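You operate a simulated robot arm through the tools that you are given. There is no shell and no other tool. Be economical: measure what you need, move in short steps, check, and stop when the job is done.

You are at the controls of a simulated two-armed robot. One attempt, no reset.

Task
Take the lid off the small clear tub and lay it down on the middle board of the store shelf. Then put the tall green cap in the pink bucket. Then put the yellow elbow in the wide beige tray. The order counts.

The check looks at the end state, three seconds after you hand in, the way a careful person would. Anything else that was tipped, shoved, dropped, spilled or broken makes it a failure. A push-on lid holds only when it is set on centred and level and pressed home; a screw cap is set on level and turned clockwise until tight.

Robot
Two 7-joint arms with fingered hands on one trunk, on a base that drives. Base frame: it is fixed to the floor where the robot stands at the start and does not move with it; the origin is under the middle of the robot, x ahead of it, y to its left, z up; the surface under the hand at the start is at about z = 95. Lengths are in cm, angles in rad, forces in N, time in s.
The left shoulder is at the start at [7, 15.4, 135.2], the right one opposite. With the tool pointing down near the work surface each hand reaches from about 10 to 84 cm from the robot's upright axis, wherever it stands, measured 20 degrees to its own side. Places, roughly: pink bucket [-250, 275, 75]; small clear tub (12x12x10 cm) [50, 10, 100]; tall green cap (5x5x5 cm) [-250, 280, 70]; wide beige tray (30x22x4 cm) [-330, -150, 20]; yellow elbow (10x10x7 cm) [40, -180, 50]. Payload 3.9 kg a hand.
The tool frame of a hand sits at the grasp point between the pads (the TCP): z along the fingers, y along the line on which they close. The tips reach 3 cm beyond it. The gripper opens to 10.4 cm. The gripper's body begins 3.5 cm behind the TCP. The gripper is a hand of 4 fingers: y runs from the thumb to the fingers, the wrist lies at [-1.7, -10.4, -17.8] in the tool frame.
Orientation is that of the tool frame in the base frame, as a unit quaternion [x, y, z, w]. With the fingers straight down and the wrist toward the robot, the tool's x, y and z point along [0, 1, 0], [1, 0, 0] and [0, 0, -1] of the base frame.

Tools
- The arms move only by the tool jog_arm. It takes "left_increments", "right_increments" or both (then of equal length, played together; a hand with none holds still); each is a list of rows, each a list of 6 numbers: the shift along the base's x, y, z in cm, then the turn, a rotation vector about the base's x, y, z in rad. In form: [[dx, dy, dz, rx, ry, rz], ...]. A call has 1 to 20 rows; each row shifts and turns the commanded pose from where the row before left it. Each row takes 0.2 s and may step no farther than 5 cm and 0.15 rad from the row before; otherwise, the whole call is refused. A pose out of reach is approached as far as the arm can. The call stops where the force on the tool passes 40 N (or 10 N more than at its start, if that is more) or the arm is blocked; 0.2 s more then pass. In this call time passes only in rows, and 0.2 s behind the last. It gives the time, the measured TCP pose, the force on the tool (base axes), the opening and the grip force at its end, in the units of the frame above (readings bear some noise), with the torque about the TCP (base axes, N m) and any sound that the robot's microphone picked up, and new pictures: "pictures" is both (left out), scene, wrist or none (wrist: the cameras of the hands that moved).
- Cameras (640 x 400 px; columns grow to the right, rows downward): "scene" is now at [11.74, 3.43, 155.61]; the picture's right is [0.45, -0.89, 0.00], its down [-0.71, -0.36, -0.60] and it looks along [0.54, 0.27, -0.80] (base axes); focal length 290 px, centre (320, 200). "left" rides on the left gripper at [-6.6, -9, -12.6] in its tool frame; the picture's right is [-0.78, -0.30, 0.56], its down [0.57, -0.70, 0.42] and it looks along [0.26, 0.65, 0.71] (tool axes); focal length 275 px, centre (320, 200). "right" rides on the right gripper at [6.6, -9, -12.6] in its tool frame; the picture's right is [-0.78, 0.30, -0.56], its down [-0.57, -0.70, 0.42] and it looks along [-0.27, 0.65, 0.71] (tool axes); focal length 275 px, centre (320, 200). There is no depth. A picture from a camera that has moved, and an enlarged one, comes with that camera's place and axes in the base frame and with its lens.
- lift_body(by): slides the trunk up (or, below 0, down) by that many cm; the arms and the scene camera ride with it, the base frame stays. It gives what a move gives, with no picture.
- base_move(legs): drives the robot by 1 to 6 legs, each [ahead, turn to the left] in cm and rad, along the robot's own axes; the way and the turn of a leg run together, so that a leg with both is an arc; at most 150 cm and 3.142 rad a leg. The arms and the cameras ride along, it lands a little off, and it stops where it bumps. It gives what a move gives, and a new picture of the scene camera.
- move_fingers(index, middle, ring, thumb_bend, thumb_turn, hand): sets how far each is bent, from 0 (flat) to 1 (curled in); at 0.3 the hand is open as for a grip, at 0.7 the pads meet at the TCP. One left out holds its place. A second passes; each finger stops where it meets its share of the squeeze, and holds until it gets a number again. It is the only way to open and close the hand. It gives what a move gives, with no picture; readings hold the bend of each and the force on the fingers (four entries, about 0 where the hand has none), thumb and palm. thumb_turn goes from beside the hand (0) to across from the fingers (1), as for a grip.
- head_to(pan, tilt): turns the head with the scene camera to pan (to the left, within 1.501 rad either way) and tilt (down, from -0.506 to 1.204), counted from straight ahead of the robot. It gives what a move gives, and a new picture of the scene camera.
- zoom(camera, box): a new picture of the part [left, top, right, bottom] of that camera's present view, enlarged. No time passes.
- close_job(): hands the job in; it is judged then, once.

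Go step by step. Nothing tells you exact positions but the pictures and the camera data: compare them with the known pose of the tool, close in by small moves and look again before you grip or let go. The budget is 165 turns and 260 pictures, counting those below and the enlarged ones. Unless the task says otherwise, let go and move clear before handing in.

The tools are called after "Call:" by a JSON object that holds its "method" and its "body". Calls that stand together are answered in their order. jog_arm: Moves the arms, as the interface text tells. Its arguments: {"type":"object","properties":{"left_increments":{"type":"array"},"right_increments":{"type":"array"},"pictures":{"type":"string","enum":["both","scene","wrist","none"]}},"required":[]} The other tools are called the same way: lift_body (by) slides the trunk up or down; move_fingers (index, middle, ring, thumb_bend, thumb_turn, hand) moves the fingers one by one; base_move (legs) drives the base; head_to (pan, tilt) turns the head that bears the scene camera; zoom (camera, box) takes an enlarged picture of a part of a camera's view; close_job () hands the job in.

At the start:

```text
t: 0.0
left_position: [29.56, 38.05, 99.92]
left_tcp_rot: [0.707, 0.707, 0.0, 0.0]
left_contact_force: [-0.4, -0.5, 0.3]
left_wrist_torque: [-0.02, -0.02, -0.01]
left_width: 10.38
left_finger_force: 0.0
left_shape: jaw
left_bend: [0.3, 0.3, 0.3, 0.3, 0.97]
left_finger forces: [0.0, 0.0, 0.1, 0.0, 0.1, 0.0]
right_position: [36.72, 5.33, 99.85]
right_tcp_rot: [0.707, 0.707, -0.001, 0.0]
right_contact_force: [0.6, 0.3, 0.5]
right_wrist_torque: [-0.03, 0.04, 0.02]
right_width: 10.39
right_finger_force: 0.0
right_shape: jaw
right_bend: [0.3, 0.3, 0.3, 0.3, 0.97]
right_finger forces: [0.1, 0.1, 0.0, 0.1, 0.0, 0.0]
trunk travel left (down, up): [-80.5, 13.5]
robot x, y, heading: [0.25, 0.31, -0.003]
head pan, tilt: [0.471, 0.925]
```

scene: 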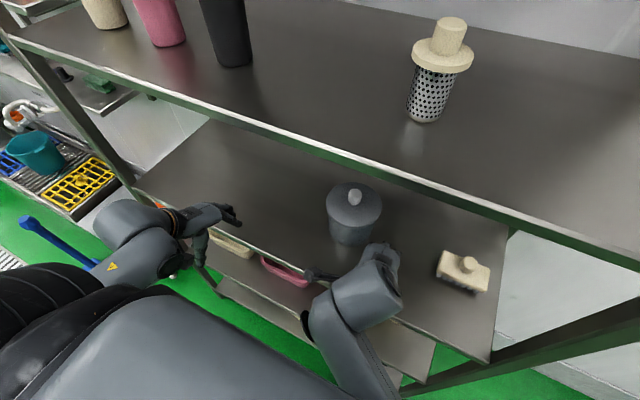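
right: 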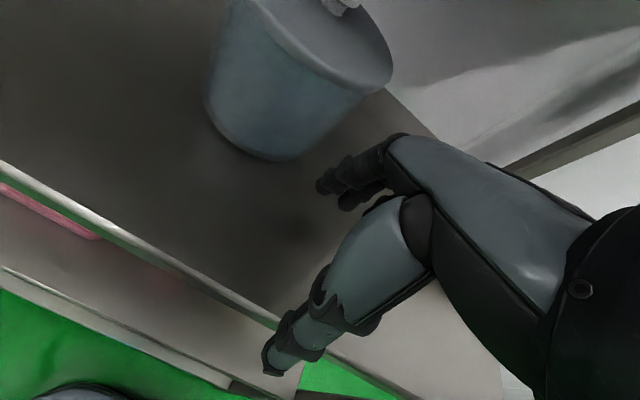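
left: 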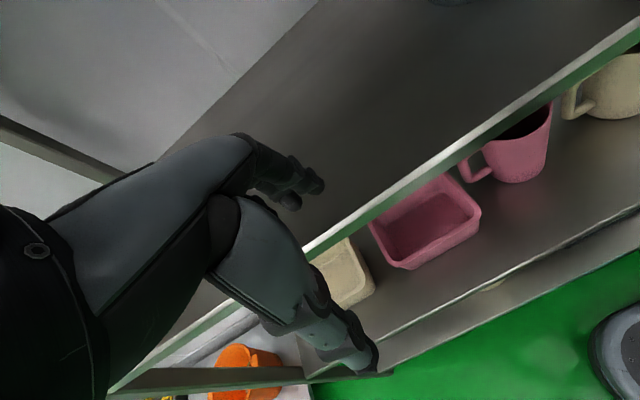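

I see a shelf in front with a lidded grey tub on the board at z≈95. I'll look around before moving to find the store shelf and the other places.

Call:
{"method": "head_to", "body": {"pan": 0.0, "tilt": 0.4}}

Call:
{"method": "head_to", "body": {"pan": 1.4, "tilt": 0.4}}

Call:
{"method": "head_to", "body": {"pan": -1.4, "tilt": 0.4}}

```text
t: 0.9
left_position: [29.47, 38.13, 100.05]
left_tcp_rot: [0.708, 0.707, 0.0, 0.001]
left_contact_force: [-0.2, 0.3, 0.1]
left_wrist_torque: [0.01, -0.03, 0.0]
left_width: 10.34
left_finger_force: 0.1
left_shape: jaw
left_bend: [0.3, 0.3, 0.3, 0.3, 0.97]
left_finger forces: [0.1, 0.1, 0.1, 0.0, 0.1, 0.0]
right_position: [36.72, 5.3, 99.96]
right_tcp_rot: [0.707, 0.707, 0.001, 0.0]
right_contact_force: [-0.3, -1.0, 0.1]
right_wrist_torque: [0.01, 0.05, -0.02]
right_width: 10.34
right_finger_force: 0.1
right_shape: jaw
right_bend: [0.3, 0.3, 0.3, 0.3, 0.97]
right_finger forces: [0.0, 0.0, 0.0, 0.0, 0.0, 0.0]
trunk travel left (down, up): [-80.5, 13.5]
robot x, y, heading: [-0.04, -0.02, 0.001]
head pan, tilt: [0.0, 0.4]
camera scene: at [14.39, 0.07, 160.08], right [0.0, -1.0, 0.0], down [-0.39, 0.0, -0.92], along [0.92, 0.0, -0.39], focal length 290 px, centre (320, 200)
```

scene: 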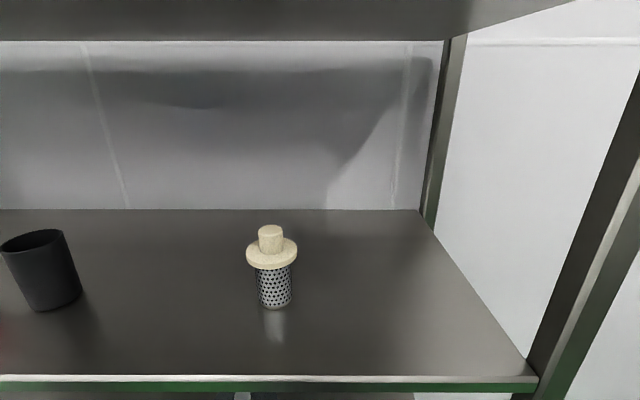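

```text
t: 2.5
left_position: [29.55, 38.11, 99.96]
left_tcp_rot: [0.707, 0.707, 0.0, 0.001]
left_contact_force: [-0.8, 0.0, 0.5]
left_wrist_torque: [0.0, -0.02, 0.02]
left_width: 10.37
left_finger_force: 0.1
left_shape: jaw
left_bend: [0.3, 0.3, 0.3, 0.3, 0.97]
left_finger forces: [0.0, 0.1, 0.0, 0.0, 0.0, 0.0]
right_position: [36.74, 5.22, 99.99]
right_tcp_rot: [0.708, 0.707, 0.001, 0.0]
right_contact_force: [-0.2, -0.4, -0.2]
right_wrist_torque: [0.04, 0.0, -0.01]
right_width: 10.36
right_finger_force: 0.0
right_shape: jaw
right_bend: [0.3, 0.3, 0.3, 0.3, 0.97]
right_finger forces: [0.1, 0.0, 0.0, 0.0, 0.0, 0.1]
trunk travel left (down, up): [-80.5, 13.5]
robot x, y, heading: [-0.26, 0.21, -0.008]
head pan, tilt: [1.4, 0.4]
camera scene: at [6.72, 9.19, 160.09], right [0.99, -0.17, 0.0], down [-0.07, -0.38, -0.92], along [0.16, 0.91, -0.39], focal length 290 px, centre (320, 200)
```

scene: 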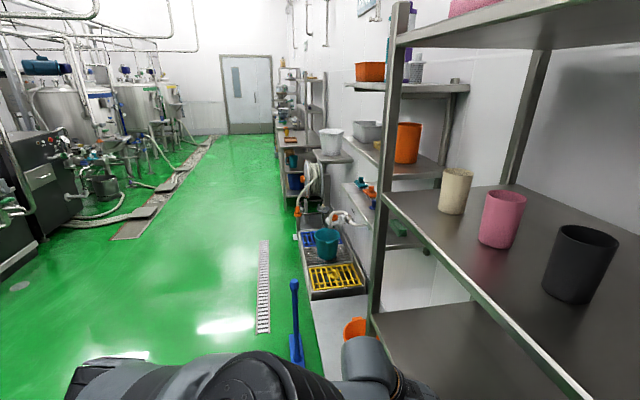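

```text
t: 5.0
left_position: [29.52, 38.11, 100.05]
left_tcp_rot: [0.707, 0.707, 0.0, 0.0]
left_contact_force: [-1.3, -0.7, 0.0]
left_wrist_torque: [0.0, 0.02, 0.02]
left_width: 10.37
left_finger_force: 0.0
left_shape: jaw
left_bend: [0.3, 0.3, 0.3, 0.3, 0.97]
left_finger forces: [0.0, 0.0, 0.0, 0.0, 0.1, 0.1]
right_position: [36.75, 5.23, 99.97]
right_tcp_rot: [0.707, 0.707, 0.0, 0.0]
right_contact_force: [0.2, 0.4, -0.5]
right_wrist_torque: [-0.01, -0.02, -0.04]
right_width: 10.36
right_finger_force: 0.1
right_shape: jaw
right_bend: [0.3, 0.3, 0.3, 0.3, 0.97]
right_finger forces: [0.0, 0.1, 0.0, 0.0, 0.0, 0.1]
trunk travel left (down, up): [-80.5, 13.5]
robot x, y, heading: [0.18, -0.08, 0.001]
head pan, tilt: [-1.4, 0.4]
camera scene: at [6.72, -9.07, 160.09], right [-0.99, -0.17, 0.0], down [-0.07, 0.38, -0.92], along [0.16, -0.91, -0.39], focal length 290 px, centre (320, 200)
```

scene: 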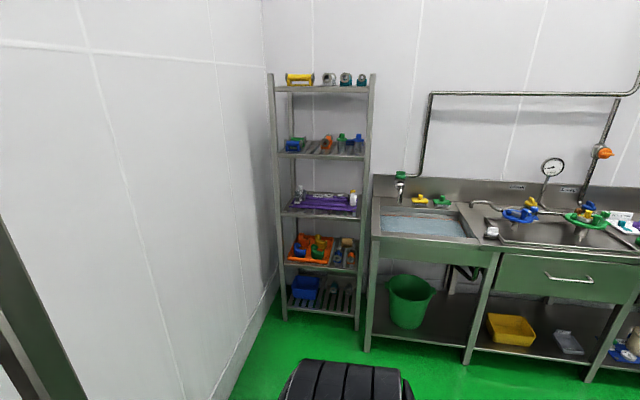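

The shelf in front has several boards, and there is another rack at the right. I'll look closer at the tub and count boards.

Call:
{"method": "zoom", "body": {"camera": "scene", "box": [240, 50, 400, 350]}}

Call:
{"method": "head_to", "body": {"pan": 0.3, "tilt": 1.15}}

Call:
{"method": "head_to", "body": {"pan": 0.0, "tilt": -0.4}}

Call:
{"method": "head_to", "body": {"pan": 1.3, "tilt": 0.9}}

```text
1.33 times, centred on (320, 200) of scene
camera zoom: at [6.72, -9.07, 160.09], right [-0.99, -0.17, 0.0], down [-0.07, 0.38, -0.92], along [0.16, -0.91, -0.39], focal length 387 px, centre (320, 200)
```

zoom: 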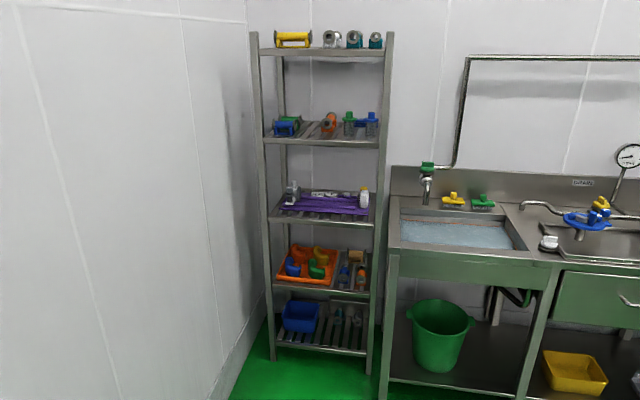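

```text
t: 6.7
left_position: [29.4, 38.03, 100.0]
left_tcp_rot: [0.707, 0.707, 0.0, -0.001]
left_contact_force: [0.4, -0.3, 0.2]
left_wrist_torque: [0.0, 0.0, 0.02]
left_width: 10.35
left_finger_force: 0.1
left_shape: jaw
left_bend: [0.3, 0.3, 0.3, 0.3, 0.97]
left_finger forces: [0.0, 0.0, 0.1, 0.1, 0.0, 0.0]
right_position: [36.71, 5.21, 100.01]
right_tcp_rot: [0.707, 0.707, 0.0, 0.0]
right_contact_force: [0.0, 0.9, 0.0]
right_wrist_torque: [0.0, -0.03, -0.03]
right_width: 10.39
right_finger_force: 0.1
right_shape: jaw
right_bend: [0.3, 0.3, 0.3, 0.3, 0.97]
right_finger forces: [0.1, 0.0, 0.0, 0.0, 0.0, 0.1]
trunk travel left (down, up): [-80.5, 13.5]
robot x, y, heading: [0.37, 0.26, -0.002]
head pan, tilt: [0.3, 1.15]
camera scene: at [10.83, 1.82, 154.1], right [0.3, -0.96, 0.0], down [-0.87, -0.27, -0.41], along [0.39, 0.12, -0.91], focal length 290 px, centre (320, 200)
```

scene: 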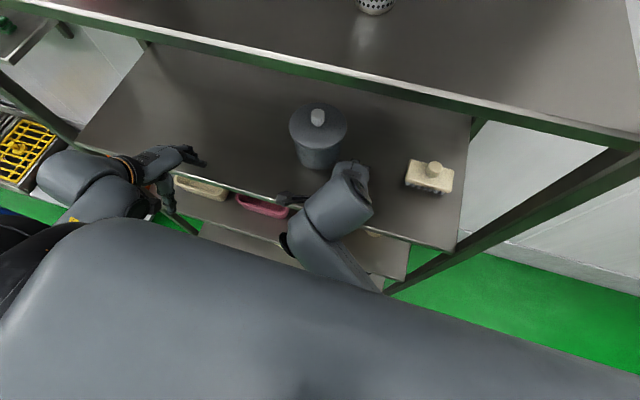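

```text
t: 8.3
left_position: [29.44, 38.18, 99.95]
left_tcp_rot: [0.707, 0.707, 0.0, 0.0]
left_contact_force: [-0.4, 0.2, -0.2]
left_wrist_torque: [-0.03, 0.02, -0.02]
left_width: 10.37
left_finger_force: 0.1
left_shape: jaw
left_bend: [0.3, 0.3, 0.3, 0.3, 0.97]
left_finger forces: [0.0, 0.0, 0.0, 0.0, 0.0, 0.0]
right_position: [36.66, 5.19, 100.02]
right_tcp_rot: [0.707, 0.707, 0.0, -0.001]
right_contact_force: [-0.9, 0.2, 0.3]
right_wrist_torque: [-0.04, 0.02, 0.0]
right_width: 10.36
right_finger_force: 0.0
right_shape: jaw
right_bend: [0.3, 0.3, 0.3, 0.3, 0.97]
right_finger forces: [0.0, 0.0, 0.0, 0.0, 0.0, 0.0]
trunk travel left (down, up): [-80.5, 13.5]
robot x, y, heading: [0.19, 0.21, 0.0]
head pan, tilt: [0.0, -0.4]
camera scene: at [12.46, 0.06, 167.09], right [0.0, -1.0, 0.0], down [0.39, 0.0, -0.92], along [0.92, 0.0, 0.39], focal length 290 px, centre (320, 200)
```

scene: 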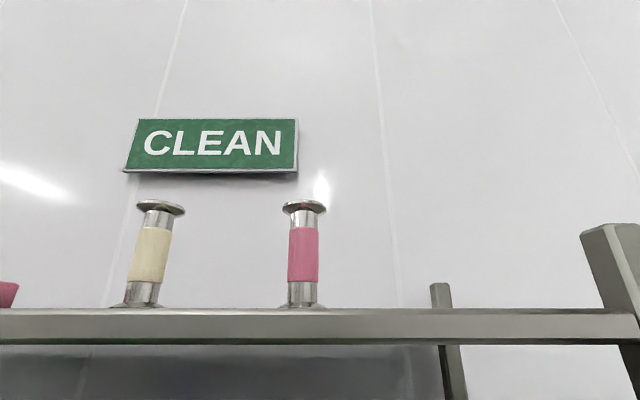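

```text
t: 9.8
left_position: [29.5, 38.01, 99.95]
left_tcp_rot: [0.707, 0.707, 0.001, 0.0]
left_contact_force: [0.2, 0.0, -0.2]
left_wrist_torque: [0.0, -0.02, -0.01]
left_width: 10.38
left_finger_force: 0.1
left_shape: jaw
left_bend: [0.3, 0.3, 0.3, 0.3, 0.97]
left_finger forces: [0.1, 0.0, 0.0, 0.0, 0.0, 0.0]
right_position: [36.76, 5.3, 100.04]
right_tcp_rot: [0.707, 0.707, 0.0, 0.0]
right_contact_force: [0.8, 0.0, -0.2]
right_wrist_torque: [0.02, 0.0, 0.04]
right_width: 10.37
right_finger_force: 0.1
right_shape: jaw
right_bend: [0.3, 0.3, 0.3, 0.3, 0.97]
right_finger forces: [0.0, 0.1, 0.1, 0.1, 0.0, 0.0]
trunk travel left (down, up): [-80.5, 13.5]
robot x, y, heading: [-0.31, -0.2, 0.0]
head pan, tilt: [1.3, 0.901]
camera scene: at [7.16, 7.34, 155.8], right [0.96, -0.27, 0.0], down [-0.21, -0.75, -0.62], along [0.17, 0.6, -0.78], focal length 290 px, centre (320, 200)
```

scene: 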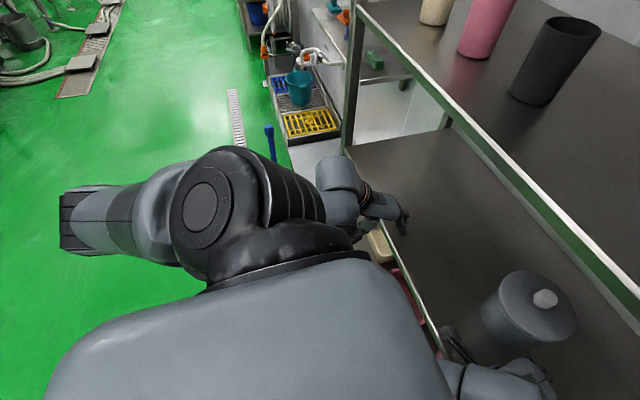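

I'll inspect the other furniture for what could be the "store shelf" before taking the lid off.

Call:
{"method": "head_to", "body": {"pan": 1.5, "tilt": 0.2}}

Call:
{"method": "zoom", "body": {"camera": "scene", "box": [260, 20, 500, 320]}}

Call:
{"method": "head_to", "body": {"pan": -1.5, "tilt": 0.2}}

```text
t: 10.8
left_position: [29.55, 38.02, 99.94]
left_tcp_rot: [0.707, 0.707, 0.001, 0.0]
left_contact_force: [0.7, -0.6, -0.6]
left_wrist_torque: [0.01, -0.01, -0.01]
left_width: 10.4
left_finger_force: 0.0
left_shape: jaw
left_bend: [0.3, 0.3, 0.3, 0.3, 0.97]
left_finger forces: [0.0, 0.0, 0.1, 0.0, 0.1, 0.0]
right_position: [36.62, 5.22, 99.97]
right_tcp_rot: [0.707, 0.707, 0.0, 0.0]
right_contact_force: [1.1, 0.2, -0.2]
right_wrist_torque: [0.0, 0.0, 0.01]
right_width: 10.39
right_finger_force: 0.2
right_shape: jaw
right_bend: [0.3, 0.3, 0.3, 0.3, 0.97]
right_finger forces: [0.1, 0.0, 0.1, 0.1, 0.1, 0.1]
trunk travel left (down, up): [-80.5, 13.5]
robot x, y, heading: [0.14, -0.47, 0.006]
head pan, tilt: [1.499, 0.201]
camera scene: at [5.81, 9.36, 161.94], right [1.0, -0.07, 0.0], down [-0.01, -0.2, -0.98], along [0.07, 0.98, -0.2], focal length 290 px, centre (320, 200)
```

scene: 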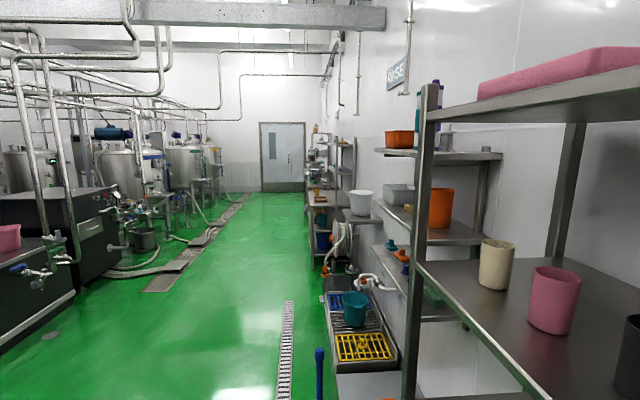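

```text
1.33 times, centred on (380, 170) of scene
camera zoom: at [5.81, 9.36, 161.94], right [1.0, -0.07, 0.0], down [-0.01, -0.2, -0.98], along [0.07, 0.98, -0.2], focal length 387 px, centre (240, 240)
```

zoom: 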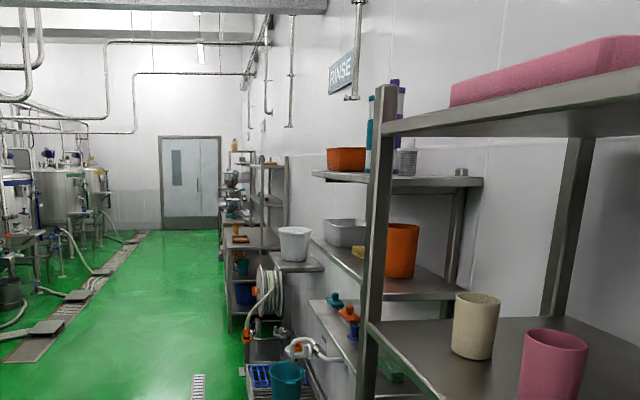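

```text
t: 13.4
left_position: [29.54, 38.06, 100.02]
left_tcp_rot: [0.706, 0.708, 0.0, 0.0]
left_contact_force: [0.4, -0.1, 0.5]
left_wrist_torque: [0.0, -0.03, 0.03]
left_width: 10.38
left_finger_force: 0.0
left_shape: jaw
left_bend: [0.3, 0.3, 0.3, 0.3, 0.97]
left_finger forces: [0.1, 0.1, 0.1, 0.0, 0.0, 0.0]
right_position: [36.62, 5.27, 100.04]
right_tcp_rot: [0.707, 0.707, 0.0, 0.0]
right_contact_force: [0.1, -0.8, -0.8]
right_wrist_torque: [0.02, -0.02, 0.01]
right_width: 10.36
right_finger_force: 0.1
right_shape: jaw
right_bend: [0.3, 0.3, 0.3, 0.3, 0.97]
right_finger forces: [0.1, 0.0, 0.0, 0.0, 0.0, 0.1]
trunk travel left (down, up): [-80.5, 13.5]
robot x, y, heading: [0.2, 0.02, -0.002]
head pan, tilt: [-1.499, 0.201]
camera scene: at [5.81, -9.23, 161.95], right [-1.0, -0.07, 0.0], down [-0.01, 0.2, -0.98], along [0.07, -0.98, -0.2], focal length 290 px, centre (320, 200)
```

scene: 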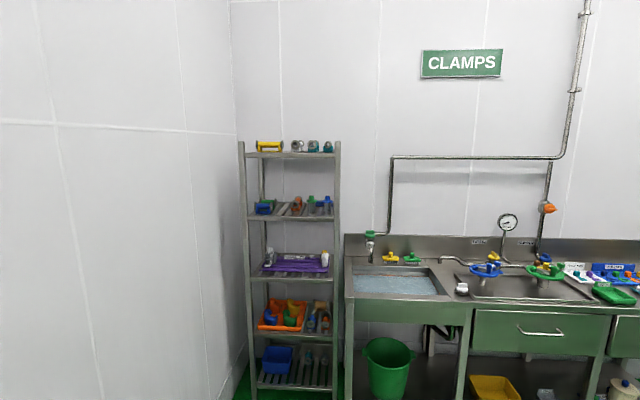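

The tub stands on what looks like the third of five boards. I'll back up and look at the rest of the room for anything else that could be called a store shelf.

Call:
{"method": "base_move", "body": {"legs": [[-60, 0]]}}

Call:
{"method": "head_to", "body": {"pan": 0.0, "tilt": 0.5}}

Call:
{"method": "base_move", "body": {"legs": [[0, 3.14]]}}

Call:
{"method": "head_to", "body": {"pan": 0.8, "tilt": 0.3}}

Call:
{"method": "head_to", "body": {"pan": -0.8, "tilt": 0.3}}

```text
t: 16.8
left_position: [-29.24, 38.03, 99.89]
left_tcp_rot: [0.709, 0.706, 0.0, 0.0]
left_contact_force: [-0.7, 0.5, -0.3]
left_wrist_torque: [0.02, 0.04, 0.03]
left_width: 10.35
left_finger_force: 0.0
left_shape: jaw
left_bend: [0.3, 0.3, 0.3, 0.3, 0.97]
left_finger forces: [0.1, 0.0, 0.1, 0.0, 0.0, 0.1]
right_position: [-22.45, 5.23, 100.05]
right_tcp_rot: [0.709, 0.706, 0.001, 0.001]
right_contact_force: [0.3, -0.5, -0.4]
right_wrist_torque: [0.0, 0.02, -0.02]
right_width: 10.36
right_finger_force: 0.1
right_shape: jaw
right_bend: [0.3, 0.3, 0.3, 0.3, 0.97]
right_finger forces: [0.0, 0.1, 0.0, 0.0, 0.0, 0.0]
trunk travel left (down, up): [-80.5, 13.5]
robot x, y, heading: [-58.93, -0.02, -0.004]
head pan, tilt: [-1.499, 0.201]
camera scene: at [-53.2, -9.14, 161.94], right [-1.0, -0.07, 0.0], down [-0.01, 0.2, -0.98], along [0.07, -0.98, -0.2], focal length 290 px, centre (320, 200)
```

scene: 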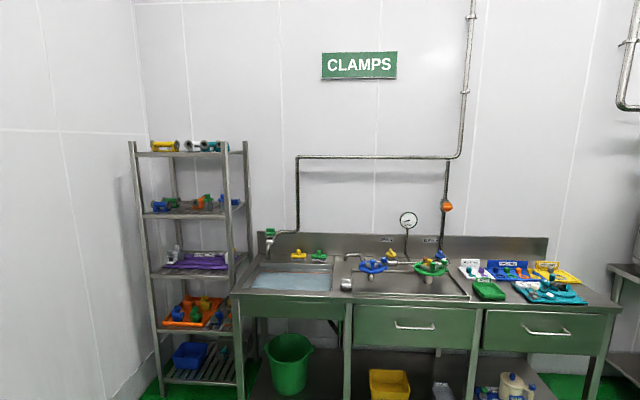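

```text
t: 18.4
left_position: [-29.35, 38.19, 100.0]
left_tcp_rot: [0.708, 0.706, -0.001, -0.001]
left_contact_force: [0.3, 0.6, 0.5]
left_wrist_torque: [-0.04, 0.01, 0.0]
left_width: 10.36
left_finger_force: 0.1
left_shape: jaw
left_bend: [0.3, 0.3, 0.3, 0.3, 0.97]
left_finger forces: [0.0, 0.1, 0.1, 0.0, 0.0, 0.0]
right_position: [-22.31, 5.12, 99.97]
right_tcp_rot: [0.709, 0.705, 0.0, 0.0]
right_contact_force: [0.1, -0.3, 0.3]
right_wrist_torque: [0.01, 0.02, 0.01]
right_width: 10.39
right_finger_force: 0.1
right_shape: jaw
right_bend: [0.3, 0.3, 0.3, 0.3, 0.97]
right_finger forces: [0.1, 0.1, 0.0, 0.0, 0.0, 0.1]
trunk travel left (down, up): [-80.5, 13.5]
robot x, y, heading: [-59.27, 0.41, -0.006]
head pan, tilt: [0.0, 0.499]
camera scene: at [-44.81, 0.11, 159.18], right [0.0, -1.0, 0.0], down [-0.48, 0.0, -0.88], along [0.88, 0.0, -0.48], focal length 290 px, centre (320, 200)
```

scene: 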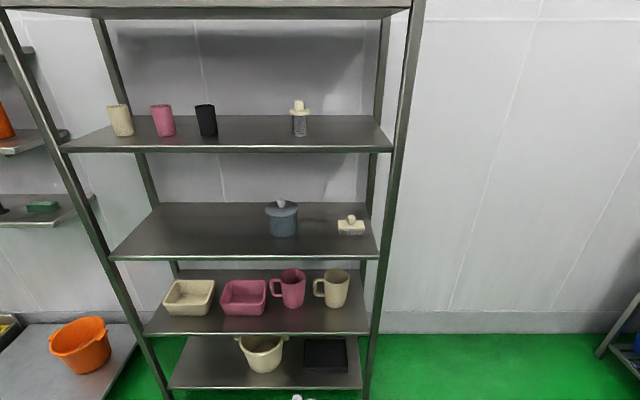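

```text
t: 26.2
left_position: [-88.45, -38.05, 100.03]
left_tcp_rot: [0.708, -0.706, 0.001, 0.0]
left_contact_force: [0.1, -0.2, -0.2]
left_wrist_torque: [0.02, -0.01, 0.02]
left_width: 10.37
left_finger_force: 0.1
left_shape: jaw
left_bend: [0.3, 0.3, 0.3, 0.3, 0.97]
left_finger forces: [0.0, 0.0, 0.0, 0.0, 0.0, 0.0]
right_position: [-95.77, -5.27, 100.01]
right_tcp_rot: [0.708, -0.706, 0.001, 0.0]
right_contact_force: [0.3, -0.5, 0.3]
right_wrist_torque: [-0.01, 0.0, 0.03]
right_width: 10.38
right_finger_force: 0.0
right_shape: jaw
right_bend: [0.3, 0.3, 0.3, 0.3, 0.97]
right_finger forces: [0.0, 0.0, 0.0, 0.0, 0.0, 0.0]
trunk travel left (down, up): [-80.5, 13.5]
robot x, y, heading: [-58.78, -0.31, -3.136]
head pan, tilt: [0.0, 0.499]
camera scene: at [-73.03, 0.09, 159.18], right [0.0, 1.0, 0.0], down [0.48, 0.0, -0.88], along [-0.88, 0.0, -0.48], focal length 290 px, centre (320, 200)
```

scene: 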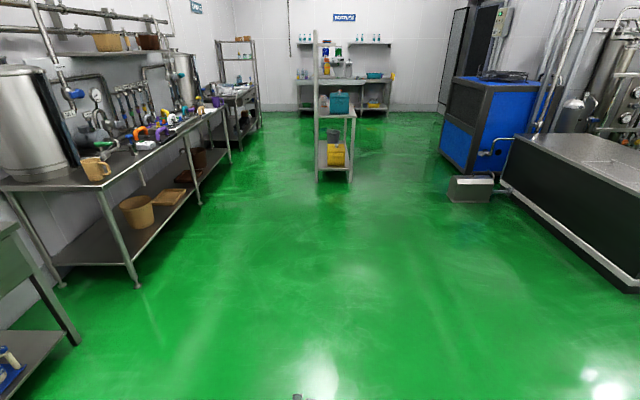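

```text
t: 27.3
left_position: [-88.39, -38.09, 100.06]
left_tcp_rot: [0.708, -0.706, 0.0, 0.0]
left_contact_force: [0.2, 0.1, 0.3]
left_wrist_torque: [-0.01, 0.0, 0.0]
left_width: 10.39
left_finger_force: 0.0
left_shape: jaw
left_bend: [0.3, 0.3, 0.3, 0.3, 0.97]
left_finger forces: [0.0, 0.0, 0.0, 0.1, 0.0, 0.1]
right_position: [-95.72, -5.12, 100.09]
right_tcp_rot: [0.709, -0.706, 0.001, -0.001]
right_contact_force: [0.0, 0.4, 0.4]
right_wrist_torque: [0.0, 0.02, 0.0]
right_width: 10.38
right_finger_force: 0.0
right_shape: jaw
right_bend: [0.3, 0.3, 0.3, 0.3, 0.97]
right_finger forces: [0.0, 0.1, 0.0, 0.0, 0.0, 0.0]
trunk travel left (down, up): [-80.5, 13.5]
robot x, y, heading: [-59.5, 0.1, -3.135]
head pan, tilt: [0.799, 0.3]
camera scene: at [-70.43, -6.59, 161.02], right [-0.72, 0.7, 0.0], down [0.21, 0.21, -0.96], along [-0.66, -0.69, -0.3], focal length 290 px, centre (320, 200)
```

scene: 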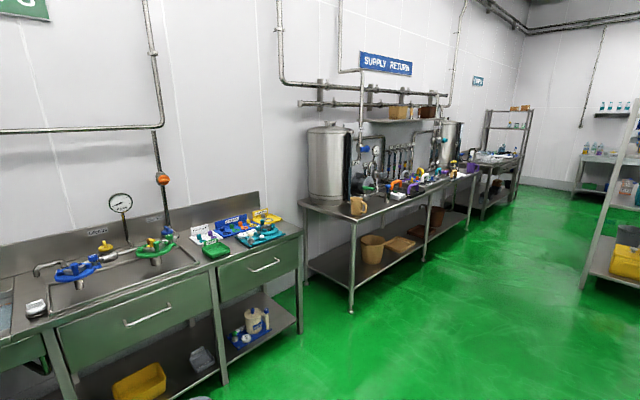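

```text
t: 29.0
left_position: [-88.51, -38.19, 99.96]
left_tcp_rot: [0.708, -0.706, -0.001, 0.001]
left_contact_force: [0.5, -0.4, 0.2]
left_wrist_torque: [-0.01, -0.01, -0.03]
left_width: 10.39
left_finger_force: 0.1
left_shape: jaw
left_bend: [0.3, 0.3, 0.3, 0.3, 0.97]
left_finger forces: [0.1, 0.0, 0.1, 0.1, 0.1, 0.0]
right_position: [-95.74, -5.24, 100.08]
right_tcp_rot: [0.709, -0.706, 0.0, 0.0]
right_contact_force: [-0.2, -1.0, 0.4]
right_wrist_torque: [-0.01, 0.04, 0.03]
right_width: 10.39
right_finger_force: 0.1
right_shape: jaw
right_bend: [0.3, 0.3, 0.3, 0.3, 0.97]
right_finger forces: [0.0, 0.1, 0.1, 0.1, 0.2, 0.0]
trunk travel left (down, up): [-80.5, 13.5]
robot x, y, heading: [-58.87, -0.02, -3.139]
head pan, tilt: [-0.799, 0.3]
camera scene: at [-70.47, 6.78, 161.02], right [0.71, 0.7, 0.0], down [0.21, -0.21, -0.96], along [-0.67, 0.68, -0.3], focal length 290 px, centre (320, 200)
```

scene: 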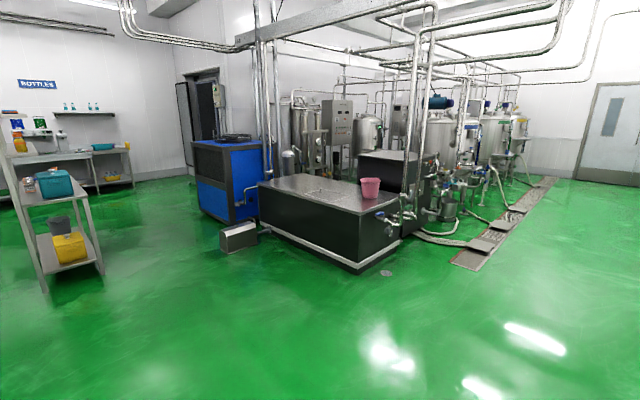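

Nothing here is marked as a store shelf yet. I'll check the small signs and the machine with the pink bucket.

Call:
{"method": "zoom", "body": {"camera": "scene", "box": [340, 160, 440, 230]}}

Call:
{"method": "head_to", "body": {"pan": 0.5, "tilt": 0.2}}

Call:
{"method": "zoom", "body": {"camera": "scene", "box": [300, 60, 500, 200]}}

Call:
{"method": "zoom", "body": {"camera": "scene", "box": [120, 160, 400, 340]}}

```text
5.71 times, centred on (390, 195) of scene
camera zoom: at [-70.47, 6.78, 161.02], right [0.71, 0.7, 0.0], down [0.21, -0.21, -0.96], along [-0.67, 0.68, -0.3], focal length 1657 px, centre (-80, 229)
```

zoom: 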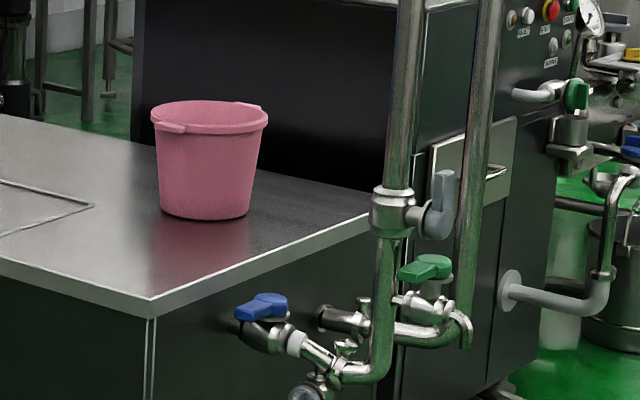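

```text
t: 30.4
left_position: [-88.43, -37.98, 99.89]
left_tcp_rot: [0.708, -0.706, 0.0, 0.0]
left_contact_force: [-0.7, -0.7, 0.5]
left_wrist_torque: [-0.02, -0.01, 0.02]
left_width: 10.36
left_finger_force: 0.0
left_shape: jaw
left_bend: [0.3, 0.3, 0.3, 0.3, 0.97]
left_finger forces: [0.0, 0.1, 0.0, 0.0, 0.1, 0.0]
right_position: [-95.8, -5.23, 100.02]
right_tcp_rot: [0.708, -0.706, 0.0, 0.0]
right_contact_force: [-0.1, -0.2, 0.6]
right_wrist_torque: [-0.01, 0.01, 0.02]
right_width: 10.38
right_finger_force: 0.0
right_shape: jaw
right_bend: [0.3, 0.3, 0.3, 0.3, 0.97]
right_finger forces: [0.1, 0.0, 0.0, 0.0, 0.1, 0.2]
trunk travel left (down, up): [-80.5, 13.5]
robot x, y, heading: [-59.2, -0.26, -3.139]
head pan, tilt: [0.499, 0.201]
camera scene: at [-72.11, -4.36, 161.95], right [-0.48, 0.88, 0.0], down [0.17, 0.1, -0.98], along [-0.86, -0.47, -0.2], focal length 290 px, centre (320, 200)
```

scene: 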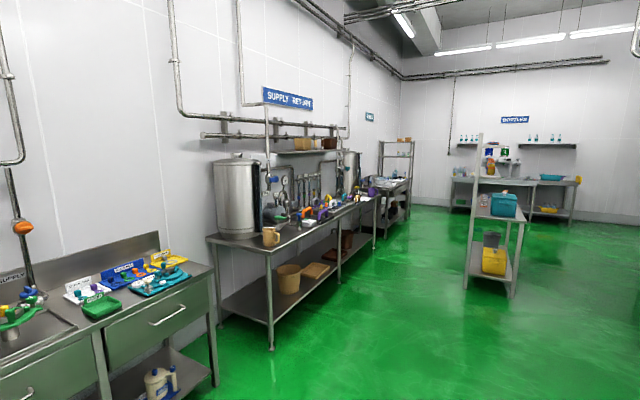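

```text
2.86 times, centred on (400, 130) of scene
camera zoom: at [-72.11, -4.36, 161.95], right [-0.48, 0.88, 0.0], down [0.17, 0.1, -0.98], along [-0.86, -0.47, -0.2], focal length 829 px, centre (91, 400)
```

zoom: 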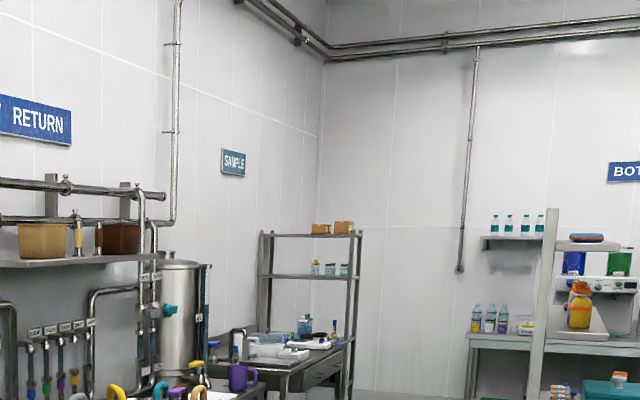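

```text
2.22 times, centred on (260, 250) of scene
camera zoom: at [-72.11, -4.36, 161.95], right [-0.48, 0.88, 0.0], down [0.17, 0.1, -0.98], along [-0.86, -0.47, -0.2], focal length 644 px, centre (453, 89)
```

zoom: 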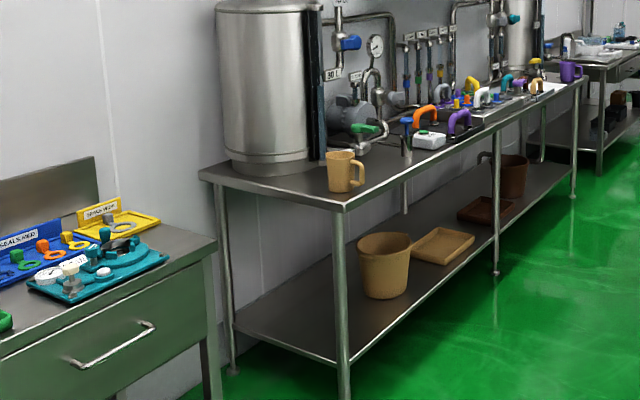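

The only shelf without a better name is the five-board one under CLEAN, so its third board, where the tub stands, is the middle one. I'll go back to it, stopping a bit short, and inspect the lid.

Call:
{"method": "base_move", "body": {"legs": [[0, -3.138], [40, 0]]}}

Call:
{"method": "head_to", "body": {"pan": 0.2, "tilt": 0.75}}

Call:
{"method": "zoom", "body": {"camera": "scene", "box": [200, 60, 440, 210]}}

```text
t: 40.4
left_position: [12.18, 34.07, 100.09]
left_tcp_rot: [0.729, 0.685, 0.001, 0.001]
left_contact_force: [-0.3, 0.9, 0.7]
left_wrist_torque: [0.02, 0.0, 0.0]
left_width: 10.35
left_finger_force: 0.1
left_shape: jaw
left_bend: [0.3, 0.3, 0.3, 0.3, 0.97]
left_finger forces: [0.0, 0.0, 0.1, 0.1, 0.0, 0.1]
right_position: [17.32, 0.79, 100.03]
right_tcp_rot: [0.728, 0.686, 0.0, 0.0]
right_contact_force: [0.4, 0.3, -0.5]
right_wrist_torque: [-0.02, -0.01, -0.01]
right_width: 10.38
right_finger_force: 0.0
right_shape: jaw
right_bend: [0.3, 0.3, 0.3, 0.3, 0.97]
right_finger forces: [0.0, 0.0, 0.0, 0.1, 0.0, 0.0]
trunk travel left (down, up): [-80.5, 13.5]
robot x, y, heading: [-19.57, -2.56, -0.062]
head pan, tilt: [0.499, 0.201]
camera scene: at [-6.1, 1.51, 161.96], right [0.42, -0.91, 0.0], down [-0.18, -0.08, -0.98], along [0.89, 0.42, -0.2], focal length 290 px, centre (320, 200)
```

scene: 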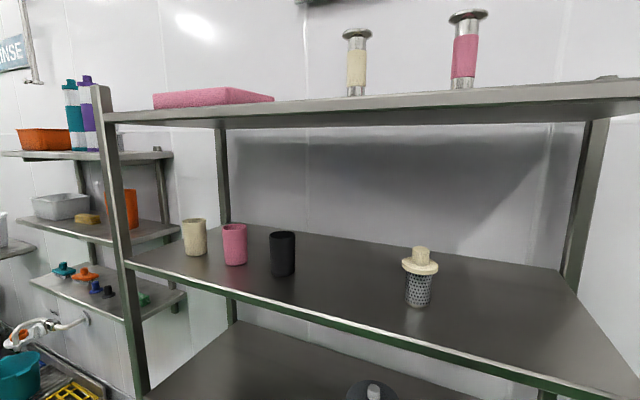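

```text
t: 41.4
left_position: [12.17, 33.98, 99.98]
left_tcp_rot: [0.729, 0.685, 0.0, 0.001]
left_contact_force: [0.0, 0.2, 0.0]
left_wrist_torque: [0.02, 0.0, 0.03]
left_width: 10.37
left_finger_force: 0.0
left_shape: jaw
left_bend: [0.3, 0.3, 0.3, 0.3, 0.97]
left_finger forces: [0.0, 0.0, 0.0, 0.0, 0.1, 0.0]
right_position: [17.29, 0.81, 100.09]
right_tcp_rot: [0.728, 0.686, 0.0, 0.0]
right_contact_force: [0.9, 0.6, 0.0]
right_wrist_torque: [-0.02, 0.02, -0.02]
right_width: 10.36
right_finger_force: 0.1
right_shape: jaw
right_bend: [0.3, 0.3, 0.3, 0.3, 0.97]
right_finger forces: [0.0, 0.0, 0.0, 0.0, 0.1, 0.0]
trunk travel left (down, up): [-80.5, 13.5]
robot x, y, heading: [-19.58, -2.3, -0.065]
head pan, tilt: [0.201, 0.75]
camera scene: at [-6.24, -1.29, 156.99], right [0.14, -0.99, 0.0], down [-0.67, -0.1, -0.73], along [0.72, 0.1, -0.68], focal length 290 px, centre (320, 200)
```

scene: 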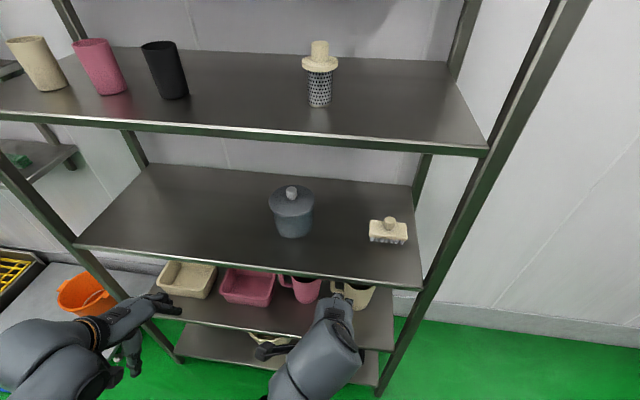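

```text
2.67 times, centred on (320, 135) of scene
camera zoom: at [-6.24, -1.29, 156.99], right [0.14, -0.99, 0.0], down [-0.67, -0.1, -0.73], along [0.72, 0.1, -0.68], focal length 773 px, centre (320, 373)
```

zoom: 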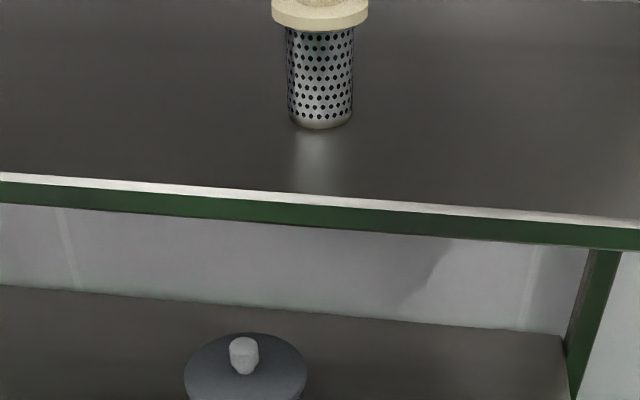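

Call:
{"method": "zoom", "body": {"camera": "scene", "box": [240, 170, 340, 250]}}

```text
5.00 times, centred on (290, 210) of scene
camera zoom: at [-6.24, -1.29, 156.99], right [0.14, -0.99, 0.0], down [-0.67, -0.1, -0.73], along [0.72, 0.1, -0.68], focal length 1450 px, centre (470, 150)
```

zoom: 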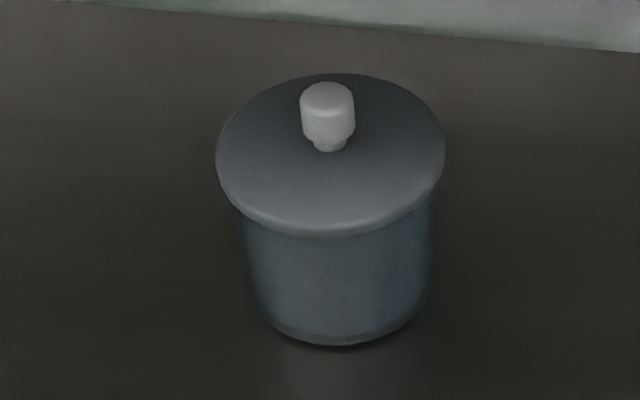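

The tub centre reads about [46, 13.3], lid top z≈106, knob (2.7 cm wide) up to z≈110. I'll use the left hand, tilted forward so the wrist stays under the upper board; the right hand moves aside.

Call:
{"method": "base_move", "body": {"legs": [[8, 0.06]]}}

Call:
{"method": "move_fingers", "body": {"hand": "left", "index": 0.47, "middle": 0.47, "ring": 0.47, "thumb_bend": 0.47, "thumb_turn": 1.0}}

Call:
{"method": "jog_arm", "body": {"left_increments": [[0, -3, 3, 0, -0.13, 0], [0, -3, 3, 0, -0.13, 0], [0, -3, 3, 0, -0.12, 0], [0, -3, 3, 0, -0.12, 0], [0, -3, 2, 0, 0, 0]], "right_increments": [[0, -4, 0, 0, 0, 0], [0, -4, 0, 0, 0, 0], [0, -4, 0, 0, 0, 0], [0, -4, 0, 0, 0, 0], [0, -3, 0, 0, 0, 0]], "pictures": "both"}}

```text
t: 42.4
left_position: [17.97, 35.62, 99.96]
left_tcp_rot: [0.707, 0.707, 0.001, 0.001]
left_contact_force: [-0.1, 0.0, 0.8]
left_wrist_torque: [-0.01, -0.03, 0.02]
left_width: 10.37
left_finger_force: 0.1
left_shape: jaw
left_bend: [0.3, 0.3, 0.3, 0.3, 0.97]
left_finger forces: [0.1, 0.1, 0.0, 0.0, 0.0, 0.0]
right_position: [25.15, 2.7, 99.97]
right_tcp_rot: [0.707, 0.707, 0.001, 0.001]
right_contact_force: [0.0, 0.4, -0.1]
right_wrist_torque: [-0.02, 0.0, 0.0]
right_width: 10.37
right_finger_force: 0.1
right_shape: jaw
right_bend: [0.3, 0.3, 0.3, 0.3, 0.97]
right_finger forces: [0.0, 0.0, 0.1, 0.1, 0.0, 0.1]
trunk travel left (down, up): [-80.5, 13.5]
robot x, y, heading: [-11.54, -2.5, -0.0]
head pan, tilt: [0.201, 0.75]
camera scene: at [1.59, -0.81, 157.01], right [0.2, -0.98, 0.0], down [-0.67, -0.14, -0.73], along [0.72, 0.15, -0.68], focal length 290 px, centre (320, 200)
```

scene: 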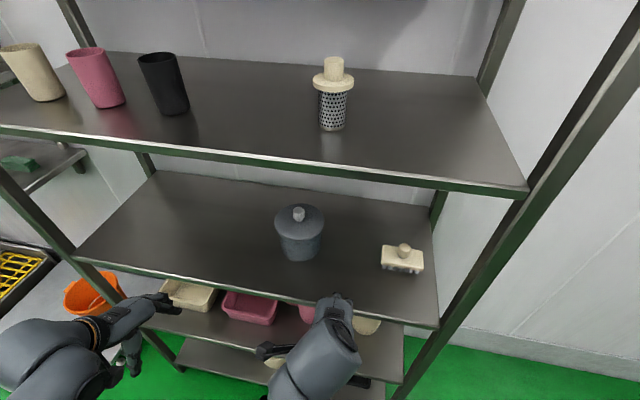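

```text
t: 43.4
left_position: [18.0, 35.6, 99.98]
left_tcp_rot: [0.707, 0.707, 0.0, 0.0]
left_contact_force: [-0.3, -1.0, 1.4]
left_wrist_torque: [-0.01, -0.03, 0.01]
left_width: 6.22
left_finger_force: 0.1
left_shape: fingers
left_bend: [0.47, 0.47, 0.47, 0.47, 0.99]
left_finger forces: [0.0, 0.1, 0.1, 0.0, 0.0, 0.1]
right_position: [25.21, 2.84, 100.01]
right_tcp_rot: [0.707, 0.707, 0.001, 0.0]
right_contact_force: [0.6, -0.3, -0.4]
right_wrist_torque: [0.0, -0.01, -0.02]
right_width: 10.39
right_finger_force: 0.1
right_shape: jaw
right_bend: [0.3, 0.3, 0.3, 0.3, 0.97]
right_finger forces: [0.0, 0.1, 0.0, 0.0, 0.1, 0.1]
trunk travel left (down, up): [-80.5, 13.5]
robot x, y, heading: [-11.53, -2.21, 0.003]
head pan, tilt: [0.201, 0.75]
```

```text
t: 44.6
left_position: [21.42, 23.56, 107.77]
left_tcp_rot: [0.685, 0.685, 0.176, 0.175]
left_contact_force: [-0.6, -1.2, 0.2]
left_wrist_torque: [0.03, 0.0, 0.0]
left_width: 6.17
left_finger_force: 0.1
left_shape: fingers
left_bend: [0.47, 0.47, 0.47, 0.47, 1.0]
left_finger forces: [0.1, 0.1, 0.1, 0.0, 0.0, 0.0]
left hand out of reach, approached as far as the arm can: row 1, 2, 3, 4, 5
right_position: [25.25, -16.37, 99.94]
right_tcp_rot: [0.706, 0.708, 0.0, 0.0]
right_contact_force: [-0.7, -0.2, -1.2]
right_wrist_torque: [0.03, 0.0, -0.02]
right_width: 10.36
right_finger_force: 0.1
right_shape: jaw
right_bend: [0.3, 0.3, 0.3, 0.3, 0.97]
right_finger forces: [0.0, 0.1, 0.0, 0.0, 0.1, 0.0]
trunk travel left (down, up): [-80.5, 13.5]
robot x, y, heading: [-11.51, -2.4, -0.002]
head pan, tilt: [0.201, 0.75]
camera scene: at [1.86, -0.93, 156.98], right [0.2, -0.98, 0.0], down [-0.67, -0.14, -0.73], along [0.72, 0.15, -0.68], focal length 290 px, centre (320, 200)
camera right: at [16.21, -9.7, 112.61], right [0.3, -0.78, 0.56], down [-0.7, -0.57, -0.42], along [0.65, -0.26, -0.71], focal length 275 px, centre (320, 200)
camera left: at [7.49, 17.04, 114.54], right [0.01, -0.78, -0.63], down [-0.41, 0.57, -0.71], along [0.91, 0.26, -0.31], focal length 275 px, centre (320, 200)
```

scene: 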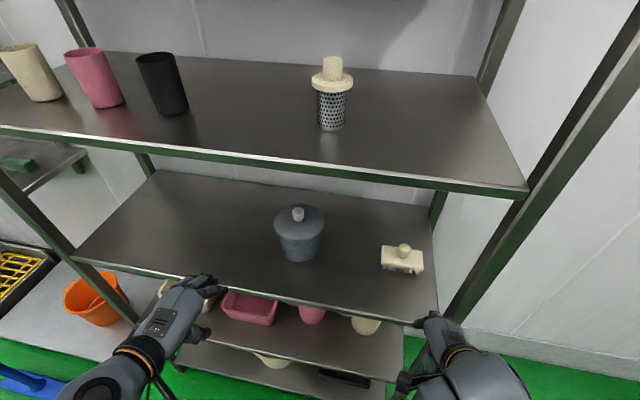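
right: 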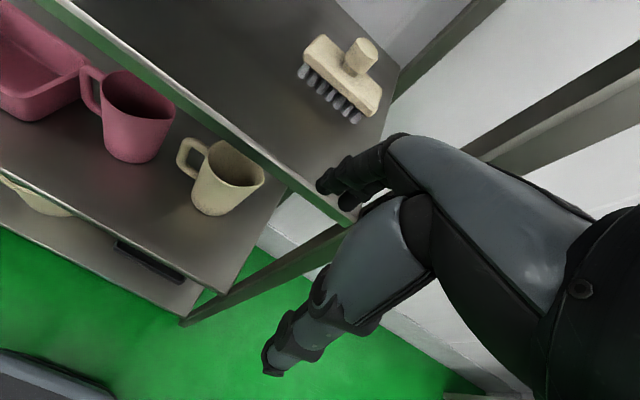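
left: 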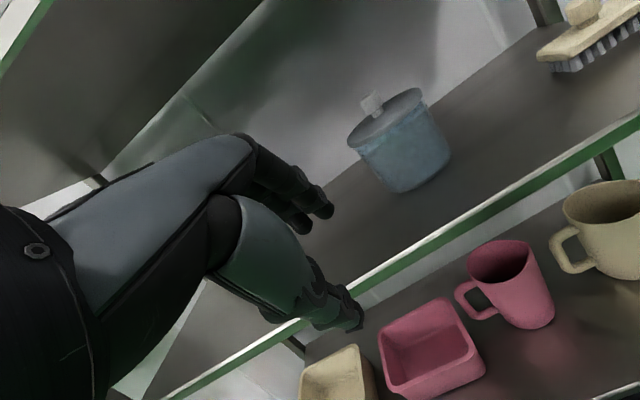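

The hand was just too close to the body there. I'll advance it toward the tub, keeping it in front of the knob.

Call:
{"method": "jog_arm", "body": {"left_increments": [[3, 0, 2, 0, 0, 0], [3, -1, 1, 0, 0, 0], [3, -2, 1, 0, 0, 0]], "pictures": "both"}}

```text
t: 45.4
left_position: [30.78, 20.55, 110.89]
left_tcp_rot: [0.685, 0.685, 0.175, 0.174]
left_contact_force: [0.6, 0.1, 0.0]
left_wrist_torque: [0.03, 0.06, 0.01]
left_width: 6.18
left_finger_force: 0.0
left_shape: fingers
left_bend: [0.47, 0.47, 0.47, 0.47, 1.0]
left_finger forces: [0.0, 0.1, 0.1, 0.0, 0.1, 0.1]
left hand out of reach, approached as far as the arm can: row 1
right_position: [25.29, -16.43, 99.98]
right_tcp_rot: [0.707, 0.707, 0.0, -0.001]
right_contact_force: [-0.9, -0.4, 0.1]
right_wrist_torque: [0.0, -0.01, -0.01]
right_width: 10.36
right_finger_force: 0.0
right_shape: jaw
right_bend: [0.3, 0.3, 0.3, 0.3, 0.97]
right_finger forces: [0.0, 0.1, 0.1, 0.1, 0.1, 0.0]
trunk travel left (down, up): [-80.5, 13.5]
robot x, y, heading: [-11.58, -2.94, 0.0]
head pan, tilt: [0.201, 0.75]
camera scene: at [2.02, -1.04, 156.97], right [0.2, -0.98, 0.0], down [-0.67, -0.13, -0.73], along [0.72, 0.15, -0.68], focal length 290 px, centre (320, 200)
camera left: at [16.95, 14.0, 117.81], right [0.01, -0.78, -0.63], down [-0.41, 0.57, -0.71], along [0.91, 0.27, -0.32], focal length 275 px, centre (320, 200)
```

scene: 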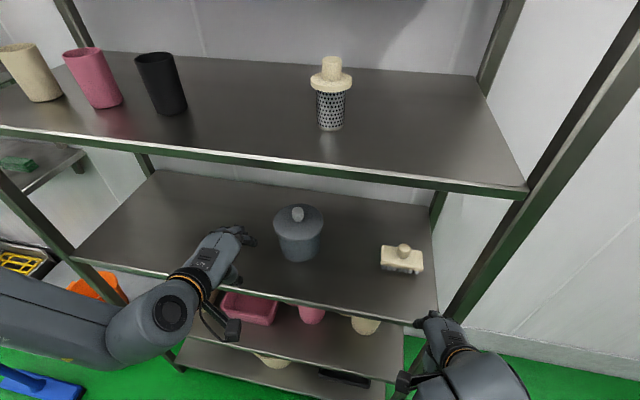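
left: 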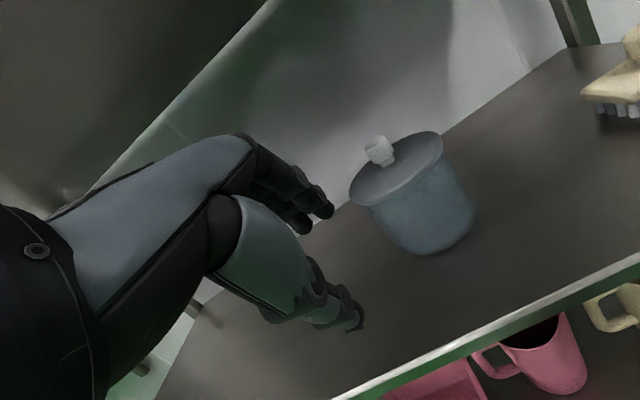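

The knob reads at about [47, 13.9, 108]. I'll bring the hand over it from the front at z≈113.5, then check.

Call:
{"method": "jog_arm", "body": {"left_increments": [[0, -3.5, 2.6, 0, 0, 0], [4, -3.2, 0, 0, 0, 0], [4, 0, 0, 0, 0, 0], [4, 0, 0, 0, 0, 0]], "pictures": "both"}}

Call:
{"method": "zoom", "body": {"camera": "scene", "box": [210, 170, 370, 270]}}

```text
refused: row 2 steps farther than a row can; nothing moved
```

```text
4.00 times, centred on (290, 220) of scene
camera zoom: at [2.02, -1.04, 156.97], right [0.2, -0.98, 0.0], down [-0.67, -0.13, -0.73], along [0.72, 0.15, -0.68], focal length 1160 px, centre (440, 120)
```

zoom: 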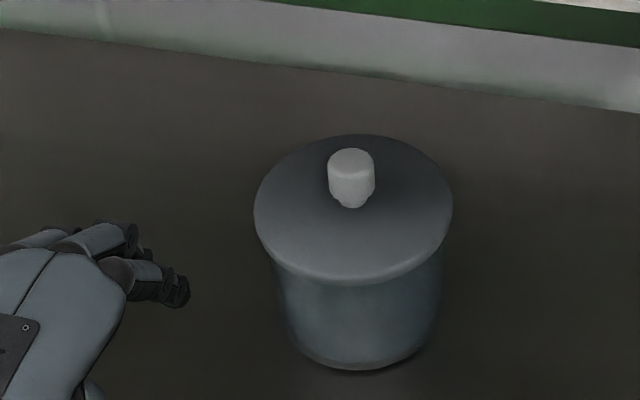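

Call:
{"method": "jog_arm", "body": {"left_increments": [[0, -3.5, 2.6, 0, 0, 0], [3, -3.2, 0, 0, 0, 0], [4, 0, 0, 0, 0, 0], [4, 0, 0, 0, 0, 0]], "pictures": "both"}}

Call:
{"method": "zoom", "body": {"camera": "scene", "box": [210, 170, 370, 270]}}

```text
t: 46.4
left_position: [42.31, 15.55, 112.49]
left_tcp_rot: [0.685, 0.686, 0.174, 0.174]
left_contact_force: [0.6, -1.2, 0.2]
left_wrist_torque: [0.01, 0.03, -0.01]
left_width: 6.2
left_finger_force: 0.0
left_shape: fingers
left_bend: [0.47, 0.47, 0.47, 0.47, 1.0]
left_finger forces: [0.0, 0.0, 0.0, 0.0, 0.1, 0.0]
left hand out of reach, approached as far as the arm can: row 1
right_position: [25.21, -16.11, 100.05]
right_tcp_rot: [0.706, 0.708, -0.002, 0.0]
right_contact_force: [0.0, 0.8, -0.2]
right_wrist_torque: [0.02, 0.01, -0.01]
right_width: 10.4
right_finger_force: 0.1
right_shape: jaw
right_bend: [0.3, 0.3, 0.3, 0.3, 0.97]
right_finger forces: [0.0, 0.0, 0.0, 0.0, 0.0, 0.0]
trunk travel left (down, up): [-80.5, 13.5]
robot x, y, heading: [-11.55, -2.41, -0.003]
head pan, tilt: [0.201, 0.75]
camera scene: at [1.92, -0.7, 156.98], right [0.2, -0.98, 0.0], down [-0.67, -0.14, -0.73], along [0.72, 0.15, -0.68], focal length 290 px, centre (320, 200)
camera left: at [28.5, 8.96, 119.3], right [0.01, -0.78, -0.63], down [-0.41, 0.57, -0.71], along [0.91, 0.26, -0.32], focal length 275 px, centre (320, 200)
```

scene: 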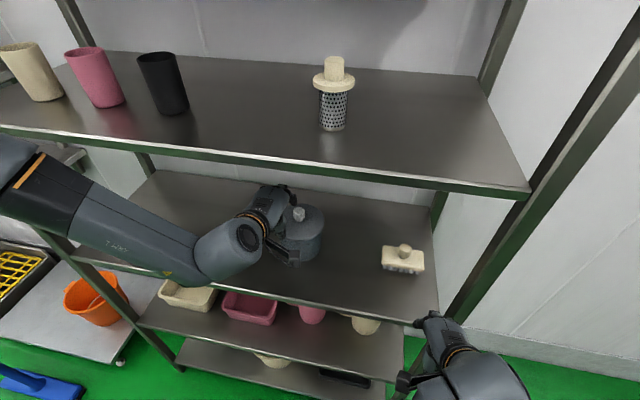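
left: 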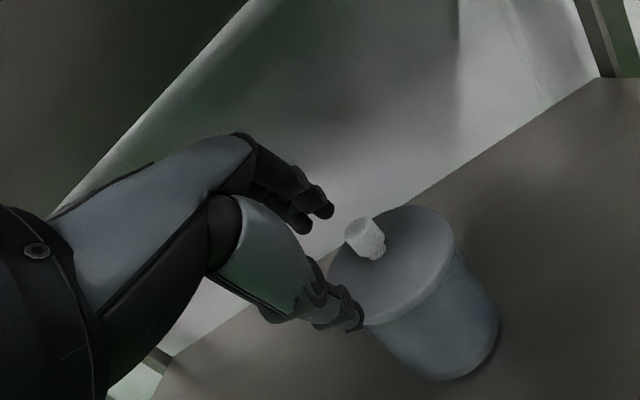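

```text
4.00 times, centred on (290, 220) of scene
camera zoom: at [1.92, -0.7, 156.98], right [0.2, -0.98, 0.0], down [-0.67, -0.14, -0.73], along [0.72, 0.15, -0.68], focal length 1160 px, centre (440, 120)
```

zoom: 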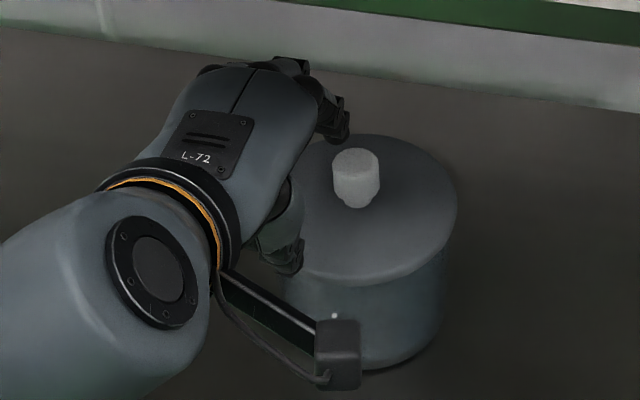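

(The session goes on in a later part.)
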